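You operate a simulated robot arm through the tools that you are given. There is no shell and no other tool. Be economical: measure what you need, move in short steps, check, and stop when the job is done.

You run a simulated robot arm. Do the job below in one go: nothing can be reset, and whatever is moved stays where it is left.

JOB
Take the honey jar and put it on top of the clog on the washer top.
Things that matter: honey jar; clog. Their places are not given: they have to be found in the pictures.

It is judged by the outcome, as a careful person would: the job done as asked, and still so three seconds after it is handed in. It fails if anything else is knocked over, pushed out of place, dropped, spilled or broken.

ROBOT AND FRAMES
A 6-joint arm with a two-finger parallel gripper, fixed in place. Base frame: the origin is at the foot of the arm, x ahead of it, y to its left, z up; the work surface is at about z = 0. Lengths are in m, angles in degrees, forces in N, time in s.
With the tool pointing down near the work surface it reaches from about 0.14 to 0.58 m from the base axis. Its first joint turns from -66.0 to 66.0 degrees. Payload 2.1 kg.
The tool frame sits at the grasp point between the pads (the TCP): z along the fingers, y along the line on which they close. The tips reach 0.03 m beyond it. Largest opening 0.094 m; finger width 0.028, thickness 0.01; the body of the gripper, 0.05 by 0.096 m, starts 0.055 m behind the TCP.
Orientation is that of the tool frame in the base frame, as a unit quaternion [x, y, z, w]. With the fingers straight down and closing along the base's y, the tool's x points along the base's -x, its y along +y and its z along -z.

CONTROLS
- The arm moves only by the tool play_rows. Its argument "moves" is a list of rows, each an object of numbers (a shift or turn left out is 0, a gripper value left out holds the last): "gripper": the finger opening in m, from 0 to 0.094; "tx", "ty", "tz": the shift along the base's x, y, z in m; "ax", "ay", "az": the turn, a rotation vector about the base's x, y, z in degrees. In form: [{"gripper": .., "tx": .., "ty": .., "tz": .., "ax": .., "ay": .., "az": ..}, ...]. A call has 1 to 8 rows; each row shifts and turns the commanded pose from where the row before left it. A row lasts 0.2 s, in which the tool goes at most 0.05 m and 8.6 degrees; a call with a longer step from one row to the next is refused whole, and so is a gripper value outside its range. Where a pose cannot be reached the arm comes as near as it can. A force on the tool above 40 N (or 10 N above the force at the start of the call, whichever is more), or a blocked arm, ends the call early, and 0.2 s more pass. Each finger travels about 0.072 m/s and halts on what it meets, pressing with about 28 N; the grip force reading is that of the motor and also rises with nothing between the fingers. The clock runs only during rows and for 0.2 s after the last one: add rows that do not move to give the fingers time. It gives the time, the measured TCP pose, the force on the tool (base axes), the opening and the grip force at its end, in the units of the frame above (readings bear some noise).
- Cameras (640 x 400 px; columns grow to the right, rows downward): "scene" is fixed at [0.0354, -0.3763, 0.4893]; the picture's right is [0.84, -0.54, 0.00], its down [-0.31, -0.49, -0.81] and it looks along [0.44, 0.68, -0.58] (base axes); focal length 245 px, centre (320, 200). "wrist" rides on the gripper at [0.076, 0.014, -0.103] in the tool frame; the picture's right is [-0.18, 0.98, 0.00], its down [-0.75, -0.14, -0.64] and it looks along [-0.63, -0.12, 0.77] (tool axes); focal length 243 px, centre (320, 200).
- camera(camera): a new picture of that camera. It takes no simulated time.
- point_at(camera, pixels): for up to 12 pixels [column, row] of the newest picture of that camera ("zoom" is the newest enlarged one), the place [x, y, z] in the base frame of the surface seen there, good to about 0.003 m, but the place of the scene camera against the robot may be out by one fixed shift of up to 0.025 m in any direction. It takes no simulated time.
- close_up(camera, box): a new picture of the part [left, top, right, bottom] of that camera's present view, enlarged. It takes no simulated time.
- job_done(): hands the job in; it is judged then, once.

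Keep the steps short. Do not move on a guess: measure, check each grasp and each placing, and mend mistakes. In all there are 60 turns and 22 pictures (those below and enlarged ones count). Leave the gripper open and the arm clear of the work at the hand-in unless told otherwise, and finish with a single line.

The tools are called after "Emit:" as a command line: name --argument value ..., lists and objects as JSON in quotes. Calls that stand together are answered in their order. play_rows: Moves the arm, as the interface text tells. Its arguments: {"type":"object","properties":{"moves":{"type":"array","items":{"type":"object","properties":{"gripper":{"type":"number"},"tx":{"type":"number"},"ty":{"type":"number"},"tz":{"type":"number"},"ax":{"type":"number"},"ay":{"type":"number"},"az":{"type":"number"}}}}},"required":["moves"]} The other tools are called the same way: camera (camera) takes a picture; point_at (camera, pixels) gives the place of the surface under pixels of a picture; close_up (camera, box) takes an enlarged picture of a part of a camera's view; job_done () hands the job in.

At the start:

```text
clock: 0.0
position: [0.2865, -0.0161, 0.3032]
tcp_rot: [-0.001, 1.0, 0.0, 0.001]
force: [-0.2, -0.4, -0.8]
width: 0.0938
finger_force: 0.1
```

scene: 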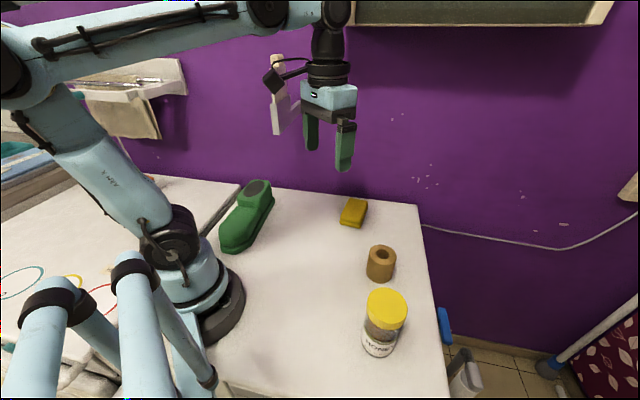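
wrist: 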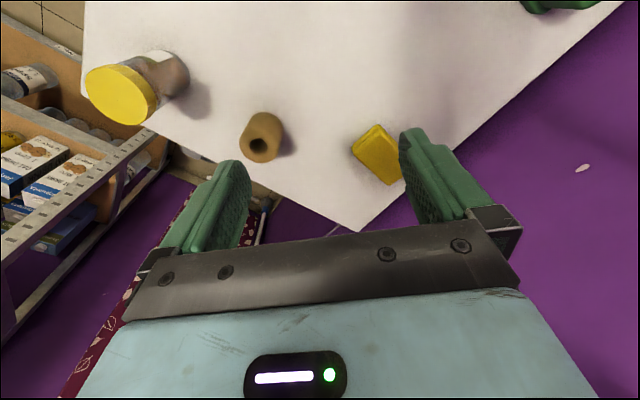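

I see the honey jar (yellow lid, about (382,320) in scene) and the green clog (about (247,215)). I'll enlarge both, then measure.

Emit:
close_up --camera "scene" --box '[200, 160, 300, 270]'

Emit:
point_at --camera "scene" --pixels '[[387, 293], [387, 305], [370, 305], [404, 305], [386, 320], [378, 352], [380, 335], [350, 340], [415, 350], [381, 249], [355, 203], [378, 362]]'

Emit:
point_at --camera "wrist" --pixels '[[120, 95], [90, 90], [150, 100], [120, 70], [120, 120], [170, 75], [185, 75], [262, 148], [380, 150]]'

```text
3.64 times, centred on (250, 215) of scene
```

zoom: 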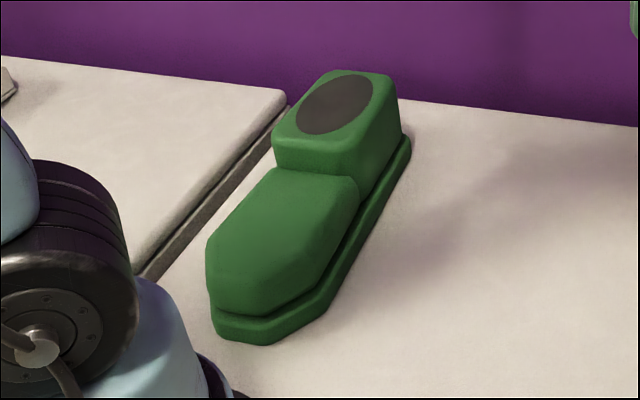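

```text
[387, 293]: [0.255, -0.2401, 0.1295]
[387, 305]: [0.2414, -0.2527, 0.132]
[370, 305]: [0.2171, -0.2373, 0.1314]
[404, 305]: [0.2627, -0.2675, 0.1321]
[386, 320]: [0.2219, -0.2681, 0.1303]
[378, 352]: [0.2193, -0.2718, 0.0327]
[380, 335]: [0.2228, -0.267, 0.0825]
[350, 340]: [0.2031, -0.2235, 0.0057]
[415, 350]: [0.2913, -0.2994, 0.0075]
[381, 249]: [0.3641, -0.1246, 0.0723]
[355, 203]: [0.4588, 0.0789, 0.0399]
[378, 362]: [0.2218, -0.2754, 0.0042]
```

```text
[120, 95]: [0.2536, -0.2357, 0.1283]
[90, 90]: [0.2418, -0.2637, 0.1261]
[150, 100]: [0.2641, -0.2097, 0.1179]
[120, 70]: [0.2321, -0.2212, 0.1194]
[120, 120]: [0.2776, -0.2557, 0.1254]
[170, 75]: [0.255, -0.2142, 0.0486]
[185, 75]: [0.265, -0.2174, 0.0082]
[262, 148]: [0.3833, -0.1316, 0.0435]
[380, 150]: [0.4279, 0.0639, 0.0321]
```

Next I measure the clog's surfaces: the top block with the dark disc, the toe, and the table beside it.

Emit:
point_at --camera "zoom" --pixels '[[335, 105], [365, 82], [300, 130], [320, 80], [385, 78], [280, 138], [355, 145], [345, 180], [270, 240], [230, 320], [405, 150], [450, 200]]'

Emit:
close_up --camera "wrist" --box '[60, 20, 220, 140]'

```text
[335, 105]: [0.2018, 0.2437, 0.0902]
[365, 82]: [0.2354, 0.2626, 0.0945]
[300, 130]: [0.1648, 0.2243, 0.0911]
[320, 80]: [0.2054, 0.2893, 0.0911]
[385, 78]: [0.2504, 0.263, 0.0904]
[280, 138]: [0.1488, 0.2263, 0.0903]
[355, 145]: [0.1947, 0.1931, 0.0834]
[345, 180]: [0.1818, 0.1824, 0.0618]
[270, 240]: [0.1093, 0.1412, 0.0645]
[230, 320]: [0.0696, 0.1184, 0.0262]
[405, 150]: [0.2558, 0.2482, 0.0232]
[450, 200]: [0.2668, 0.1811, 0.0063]
```

```text
3.33 times, centred on (140, 80) of wrist
```

zoom: 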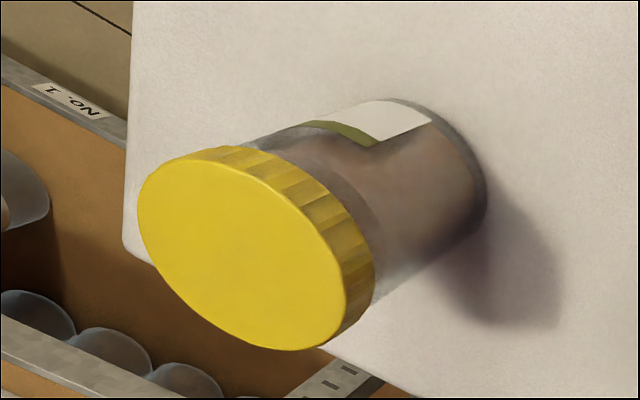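

Lid top in the enlarged wrist view spans about (137..347, 155..350), so I measure its centre and edges with the wrist camera.

Emit:
point_at --camera "zoom" --pixels '[[243, 250], [145, 200], [342, 305], [190, 165], [290, 343], [250, 180], [230, 325], [420, 200], [440, 110], [480, 180], [550, 100], [400, 280]]'

```text
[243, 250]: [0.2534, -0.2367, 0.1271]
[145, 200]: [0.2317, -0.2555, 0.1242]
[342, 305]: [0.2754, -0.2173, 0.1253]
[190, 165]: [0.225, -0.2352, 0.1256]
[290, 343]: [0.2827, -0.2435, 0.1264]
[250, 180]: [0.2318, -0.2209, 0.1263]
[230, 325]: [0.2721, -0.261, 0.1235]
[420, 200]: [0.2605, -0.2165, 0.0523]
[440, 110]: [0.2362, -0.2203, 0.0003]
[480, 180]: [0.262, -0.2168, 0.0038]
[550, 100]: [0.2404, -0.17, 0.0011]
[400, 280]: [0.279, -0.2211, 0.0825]
```

Lid centre is about (0.2535, -0.237, 0.126), diameter about 0.06. The scene camera seems off by about (+0.014, +0.016, -0.005). I move high over to the jar, then check.

Emit:
play_rows --moves '[{"gripper": 0.094, "tx": -0.006, "ty": -0.037}, {"tx": -0.006, "ty": -0.037}, {"tx": -0.006, "ty": -0.037}, {"tx": -0.005, "ty": -0.037}, {"tx": -0.005, "ty": -0.037}, {"tx": -0.005, "ty": -0.036}, {}]'

Emit:
camera --camera "wrist"

```text
clock: 1.6
position: [0.2512, -0.2362, 0.3033]
tcp_rot: [-0.001, 1.0, 0.001, 0.001]
force: [-0.7, -0.6, 0.4]
width: 0.0941
finger_force: 0.1
```

```text
17 pictures are left
```

wrist: 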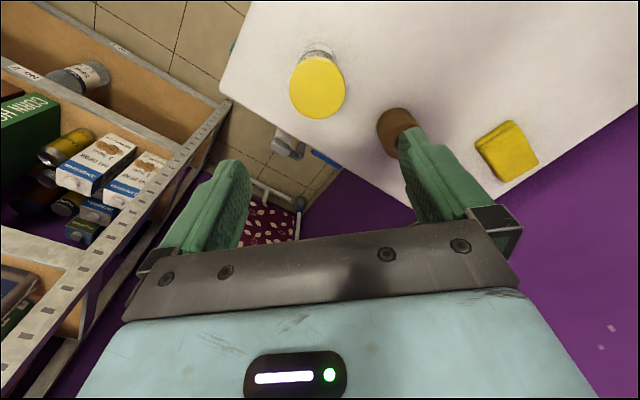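

The lid is at about (317,87) in the wrist view. I measure its centre and rim.

Emit:
point_at --camera "wrist" --pixels '[[317, 87], [293, 87], [342, 90], [315, 60], [320, 114], [318, 52], [400, 118], [505, 148]]'

```text
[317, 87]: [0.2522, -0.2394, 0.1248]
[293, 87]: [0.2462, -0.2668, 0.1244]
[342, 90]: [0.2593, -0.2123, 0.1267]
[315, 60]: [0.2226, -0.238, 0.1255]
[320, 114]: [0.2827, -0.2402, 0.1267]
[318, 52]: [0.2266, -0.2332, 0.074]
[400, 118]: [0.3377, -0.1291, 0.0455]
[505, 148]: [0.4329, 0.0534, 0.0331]
```

Jar axis is about (0.2527, -0.2393). I nudge over it and go down to about z 0.14 first.

Emit:
play_rows --moves '[{"tx": 0.0015, "ty": -0.003}, {"tz": -0.04}, {"tz": -0.04}, {"tz": -0.04}, {"tz": -0.04}, {}]'

Emit:
camera --camera "wrist"

Emit:
camera --camera "scene"

```text
clock: 3.0
position: [0.2563, -0.2406, 0.1422]
tcp_rot: [0.0, 1.0, 0.001, 0.001]
force: [-0.8, 0.2, -0.4]
width: 0.094
finger_force: 0.1
```

```text
16 pictures are left
```

wrist: 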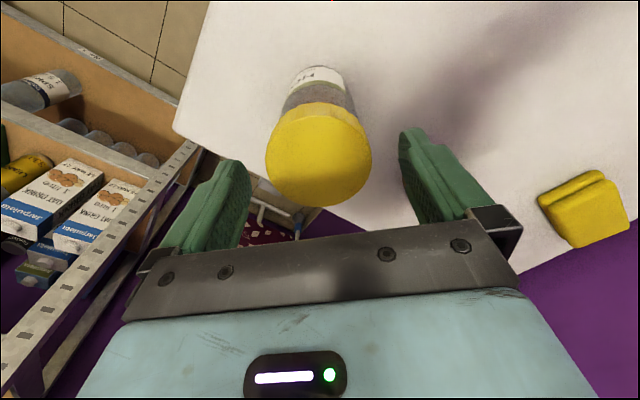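

```text
15 pictures are left
```

scene: 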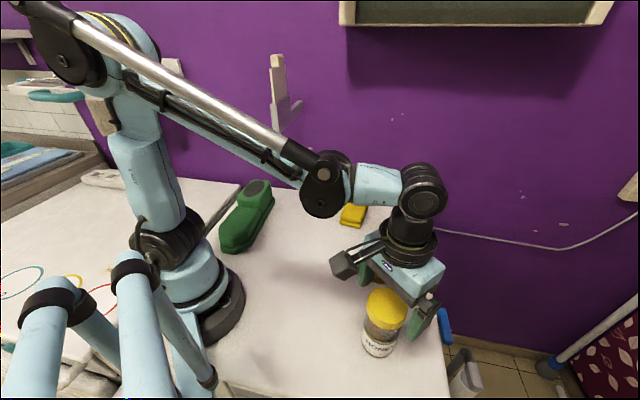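

The lid (about (318,155)) sits between the fingers. I measure it once more.

Emit:
point_at --camera "wrist" --pixels '[[318, 155], [268, 155], [370, 155], [316, 112], [322, 203], [316, 85]]'

```text
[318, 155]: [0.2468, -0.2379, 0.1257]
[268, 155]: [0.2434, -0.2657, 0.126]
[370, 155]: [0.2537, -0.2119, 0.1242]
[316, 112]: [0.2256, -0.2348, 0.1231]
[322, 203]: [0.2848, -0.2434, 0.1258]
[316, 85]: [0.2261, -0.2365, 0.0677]
```

Centred within a few mm. Going down to z about 0.082 keeps the gripper body clear of the lid.

Emit:
play_rows --moves '[{"ty": 0.001, "tx": -0.001, "tz": -0.02}, {"tz": -0.02}, {"tz": -0.02}, {}]'

```text
clock: 4.0
position: [0.2539, -0.2394, 0.0837]
tcp_rot: [-0.001, 1.0, 0.001, 0.0]
force: [0.1, 0.0, -0.1]
width: 0.0939
finger_force: 0.1
```

No contact. Now close the fingers.

Emit:
play_rows --moves '[{"gripper": 0.06}, {"gripper": 0.05}, {"gripper": 0.05}, {"gripper": 0.05}, {"gripper": 0.05}]'

```text
clock: 5.2
position: [0.2547, -0.2386, 0.085]
tcp_rot: [0.0, 1.0, 0.001, 0.001]
force: [-0.3, -1.1, 0.5]
width: 0.062
finger_force: 28.4
```

The fingers halted at 0.062, which fits the jar. I lift a little and check.

Emit:
play_rows --moves '[{"tz": 0.02}, {"tz": 0.03}, {"tz": 0.04}, {"tz": 0.04}, {"tz": 0.04}, {}]'

Emit:
camera --camera "scene"

```text
clock: 6.6
position: [0.2536, -0.2383, 0.2553]
tcp_rot: [0.0, 1.0, 0.001, 0.001]
force: [0.3, -0.5, -4.1]
width: 0.0619
finger_force: 28.0
```

```text
14 pictures are left
```

scene: 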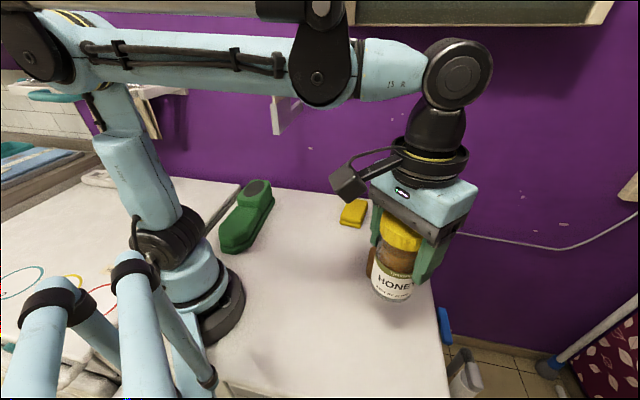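

The jar is held firmly and upright, with its bottom about 0.084 below the TCP. I carry it to around (0.20, 0.08), where the wrist camera should see the clog.

Emit:
play_rows --moves '[{"ty": 0.035, "tz": 0.01}, {"tx": -0.005, "ty": 0.04, "tz": 0.01}, {"tx": -0.01, "ty": 0.04}, {"tx": -0.01, "ty": 0.04}, {"tx": -0.01, "ty": 0.04}, {"tx": -0.01, "ty": 0.04}, {"tx": -0.005, "ty": 0.04}, {"ty": 0.04}]'

Emit:
camera --camera "wrist"

```text
clock: 8.4
position: [0.2006, 0.077, 0.2733]
tcp_rot: [0.0, 1.0, 0.0, 0.002]
force: [-0.9, 0.5, -5.2]
width: 0.0619
finger_force: 27.4
```

```text
13 pictures are left
```

wrist: 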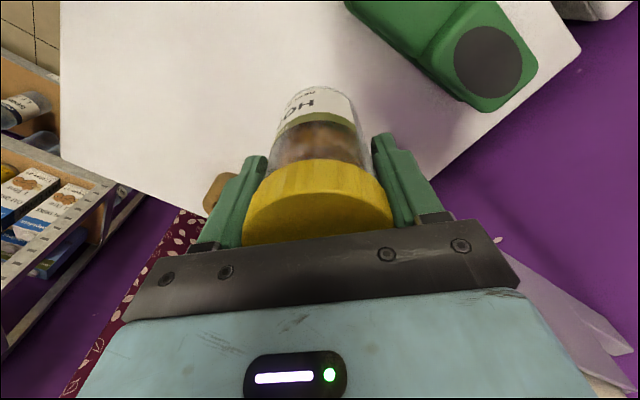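

I see the clog's heel top with its dark disc at about (488,61). I measure the disc, the surrounding rim and the toe side.

Emit:
close_up --camera "wrist" --box '[400, 0, 560, 120]'

Emit:
point_at --camera "wrist" --pixels '[[488, 61], [458, 60], [519, 62], [488, 29], [488, 95], [480, 5], [440, 50], [533, 65], [485, 108], [440, 70], [500, 10], [400, 30]]'

```text
3.33 times, centred on (480, 60) of wrist
```

zoom: 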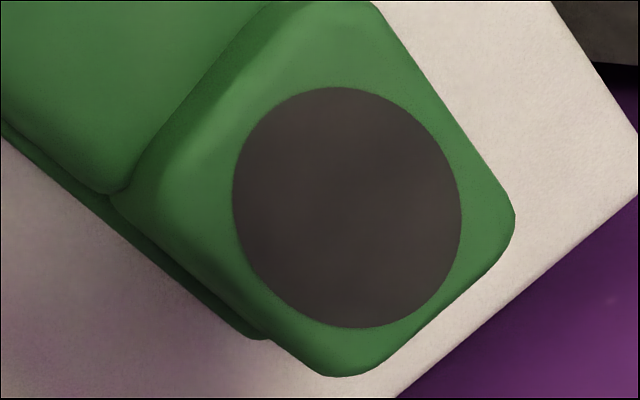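

```text
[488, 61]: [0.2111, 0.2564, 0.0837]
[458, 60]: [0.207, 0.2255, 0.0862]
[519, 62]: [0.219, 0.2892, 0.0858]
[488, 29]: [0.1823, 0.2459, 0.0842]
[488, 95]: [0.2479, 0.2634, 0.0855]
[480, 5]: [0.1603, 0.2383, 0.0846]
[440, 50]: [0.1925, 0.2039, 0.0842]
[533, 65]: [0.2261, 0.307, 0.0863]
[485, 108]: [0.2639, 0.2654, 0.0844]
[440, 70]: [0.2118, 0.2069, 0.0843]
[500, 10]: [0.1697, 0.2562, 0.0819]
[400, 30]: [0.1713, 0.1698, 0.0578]
```

The heel top is flat at z about 0.085. The disc centre is (0.214, 0.257), about 0.066 across, so the jar fits. I move above it while staying high.

Emit:
play_rows --moves '[{"tx": 0.003, "ty": 0.036}, {"tx": 0.003, "ty": 0.036}, {"tx": 0.003, "ty": 0.036}, {"tx": 0.003, "ty": 0.036}, {"tx": 0.0014, "ty": 0.035}, {}]'

Emit:
camera --camera "scene"

Emit:
camera --camera "wrist"

```text
clock: 9.8
position: [0.217, 0.2539, 0.2724]
tcp_rot: [0.0, 1.0, 0.001, 0.001]
force: [-0.3, 0.2, -4.8]
width: 0.0618
finger_force: 27.4
```

```text
11 pictures are left
```

scene: 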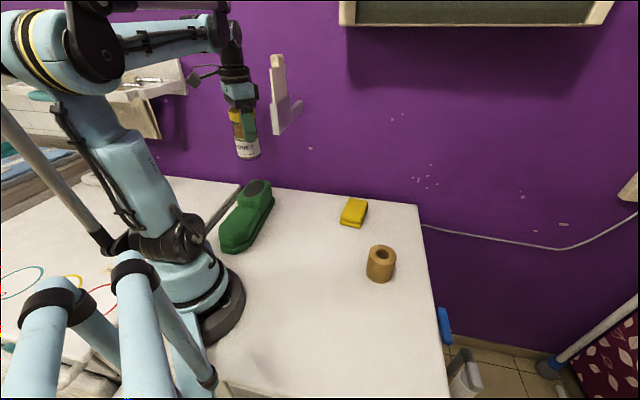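

```text
10 pictures are left
```

wrist: 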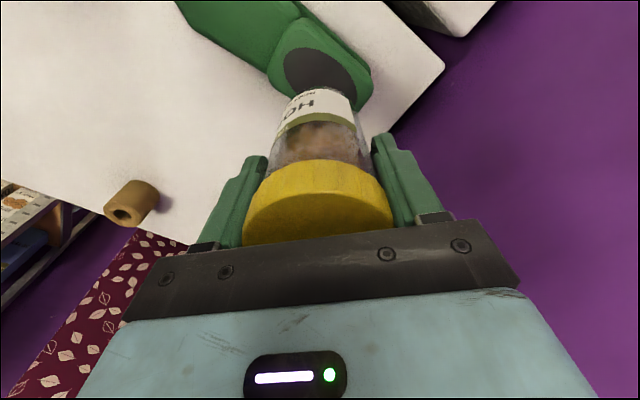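

The jar is above the heel. I check the disc position and the jar's, plus where the wall bracket at (285,100) in scene is.

Emit:
point_at --camera "wrist" --pixels '[[286, 70], [319, 50], [354, 80], [320, 75], [245, 215], [391, 205], [318, 190], [300, 125], [297, 92], [352, 92]]'

Emit:
point_at --camera "scene" --pixels '[[278, 100], [285, 125], [275, 60], [247, 155], [258, 188], [238, 155], [259, 153]]'

```text
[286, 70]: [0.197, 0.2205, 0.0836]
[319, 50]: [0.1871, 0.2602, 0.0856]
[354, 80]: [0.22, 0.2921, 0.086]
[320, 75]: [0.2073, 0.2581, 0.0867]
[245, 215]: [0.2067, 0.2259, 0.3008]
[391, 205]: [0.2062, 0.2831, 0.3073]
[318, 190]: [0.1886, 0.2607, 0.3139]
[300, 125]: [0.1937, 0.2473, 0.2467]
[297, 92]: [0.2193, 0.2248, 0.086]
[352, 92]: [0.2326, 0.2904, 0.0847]
```

```text
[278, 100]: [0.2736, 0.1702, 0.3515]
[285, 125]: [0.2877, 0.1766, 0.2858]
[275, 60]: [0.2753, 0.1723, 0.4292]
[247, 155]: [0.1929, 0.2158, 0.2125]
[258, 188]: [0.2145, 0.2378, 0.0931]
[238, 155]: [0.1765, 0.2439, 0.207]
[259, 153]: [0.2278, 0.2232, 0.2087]
```

Only a 2–3 mm correction is needed. The bracket, at about (0.29, 0.19), is roughly 0.1 m from the hand and not in the way down. I descend to just above the heel.

Emit:
play_rows --moves '[{"tx": -0.003, "ty": 0.002}, {"tz": -0.03}, {"tz": -0.03}, {"tz": -0.02}, {"tz": -0.01}, {}]'

Emit:
close_up --camera "scene" --box '[190, 100, 330, 260]'

```text
clock: 11.2
position: [0.212, 0.2559, 0.1826]
tcp_rot: [0.0, 1.0, 0.002, 0.001]
force: [0.3, 0.1, -3.4]
width: 0.0618
finger_force: 28.1
```

```text
2.50 times, centred on (260, 180) of scene
```

zoom: 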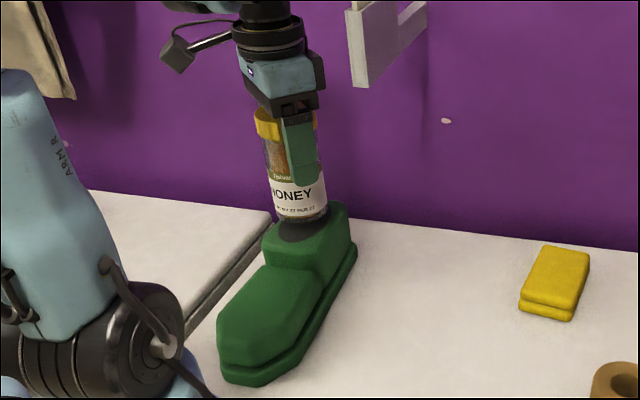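

The jar hovers about 1.5 cm over the disc and looks well aligned. I lower it in small steps and watch the force.

Emit:
play_rows --moves '[{"tz": -0.006}, {"tz": -0.004}, {"tz": -0.002}, {}]'

```text
clock: 12.2
position: [0.2135, 0.2561, 0.1709]
tcp_rot: [0.0, 1.0, 0.001, 0.001]
force: [-0.3, 0.2, -4.3]
width: 0.062
finger_force: 28.3
```

Force still shows the full weight, so no contact yet. I take 1 mm steps.

Emit:
play_rows --moves '[{"tz": -0.001}, {"tz": -0.001}, {"tz": -0.001}, {}]'

```text
clock: 13.2
position: [0.2134, 0.2569, 0.1677]
tcp_rot: [0.0, 1.0, 0.001, 0.001]
force: [0.3, -0.1, 5.2]
width: 0.0621
finger_force: 28.9
```

The force changed sign to +5 N, so the jar rests on the heel. I open the fingers slowly.

Emit:
play_rows --moves '[{"gripper": 0.066}, {"gripper": 0.072}, {"gripper": 0.08}, {"gripper": 0.088}, {"gripper": 0.094}, {}]'

Emit:
close_up --camera "scene" --box '[190, 100, 330, 260]'

```text
clock: 14.6
position: [0.2143, 0.2565, 0.1682]
tcp_rot: [0.0, 1.0, 0.002, 0.001]
force: [0.4, 0.3, -0.1]
width: 0.094
finger_force: 0.0
```

```text
2.50 times, centred on (260, 180) of scene
```

zoom: 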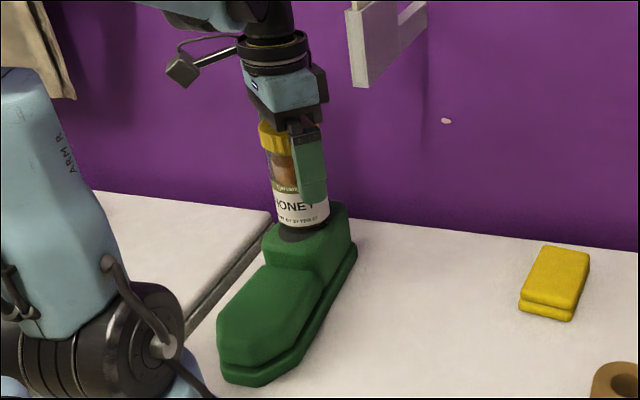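

The jar stands on the clog with the fingers open and no force. I raise straight up.

Emit:
play_rows --moves '[{"tz": 0.01}, {"tz": 0.02}, {"tz": 0.03}, {"tz": 0.03}, {"tz": 0.03}, {}]'

Emit:
camera --camera "wrist"

```text
clock: 16.0
position: [0.2134, 0.2559, 0.2891]
tcp_rot: [0.0, 1.0, 0.001, 0.001]
force: [0.1, 0.1, 0.5]
width: 0.0941
finger_force: 0.0
```

```text
7 pictures are left
```

wrist: 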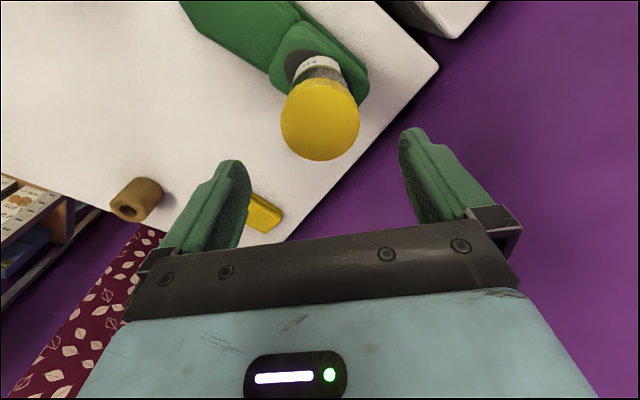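

The fingers are clear above the lid. I back off the way I came, along -y at x about 0.20, clear of the bracket, and look.

Emit:
play_rows --moves '[{"tx": -0.004, "ty": -0.036}, {"tx": -0.004, "ty": -0.036}, {"tx": -0.004, "ty": -0.036}, {"ty": -0.036}, {"ty": -0.036}, {"ty": -0.03}, {}]'

Emit:
camera --camera "scene"

```text
clock: 17.6
position: [0.2032, 0.0477, 0.2885]
tcp_rot: [-0.001, 1.0, 0.001, 0.001]
force: [0.2, 0.0, 0.0]
width: 0.0939
finger_force: 0.0
```

```text
6 pictures are left
```

scene: 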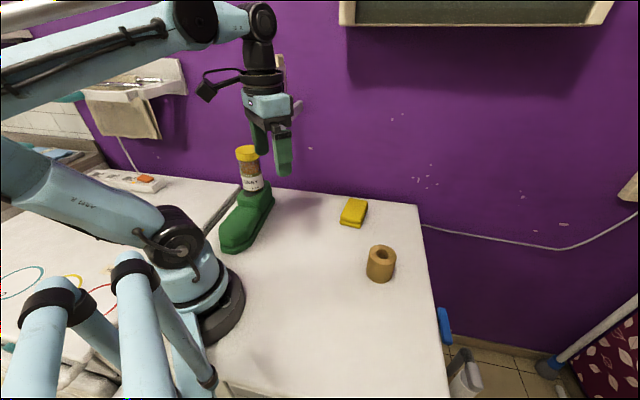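

The jar stands upright on the clog, the clog, sponge and roll haven't moved, and the arm is clear with the gripper open. I hand it in.

Emit:
job_done

```text
The job is handed in.
```

The honey jar is standing upright on top of the clog's heel, nothing else was moved, and the arm is clear with the gripper open.
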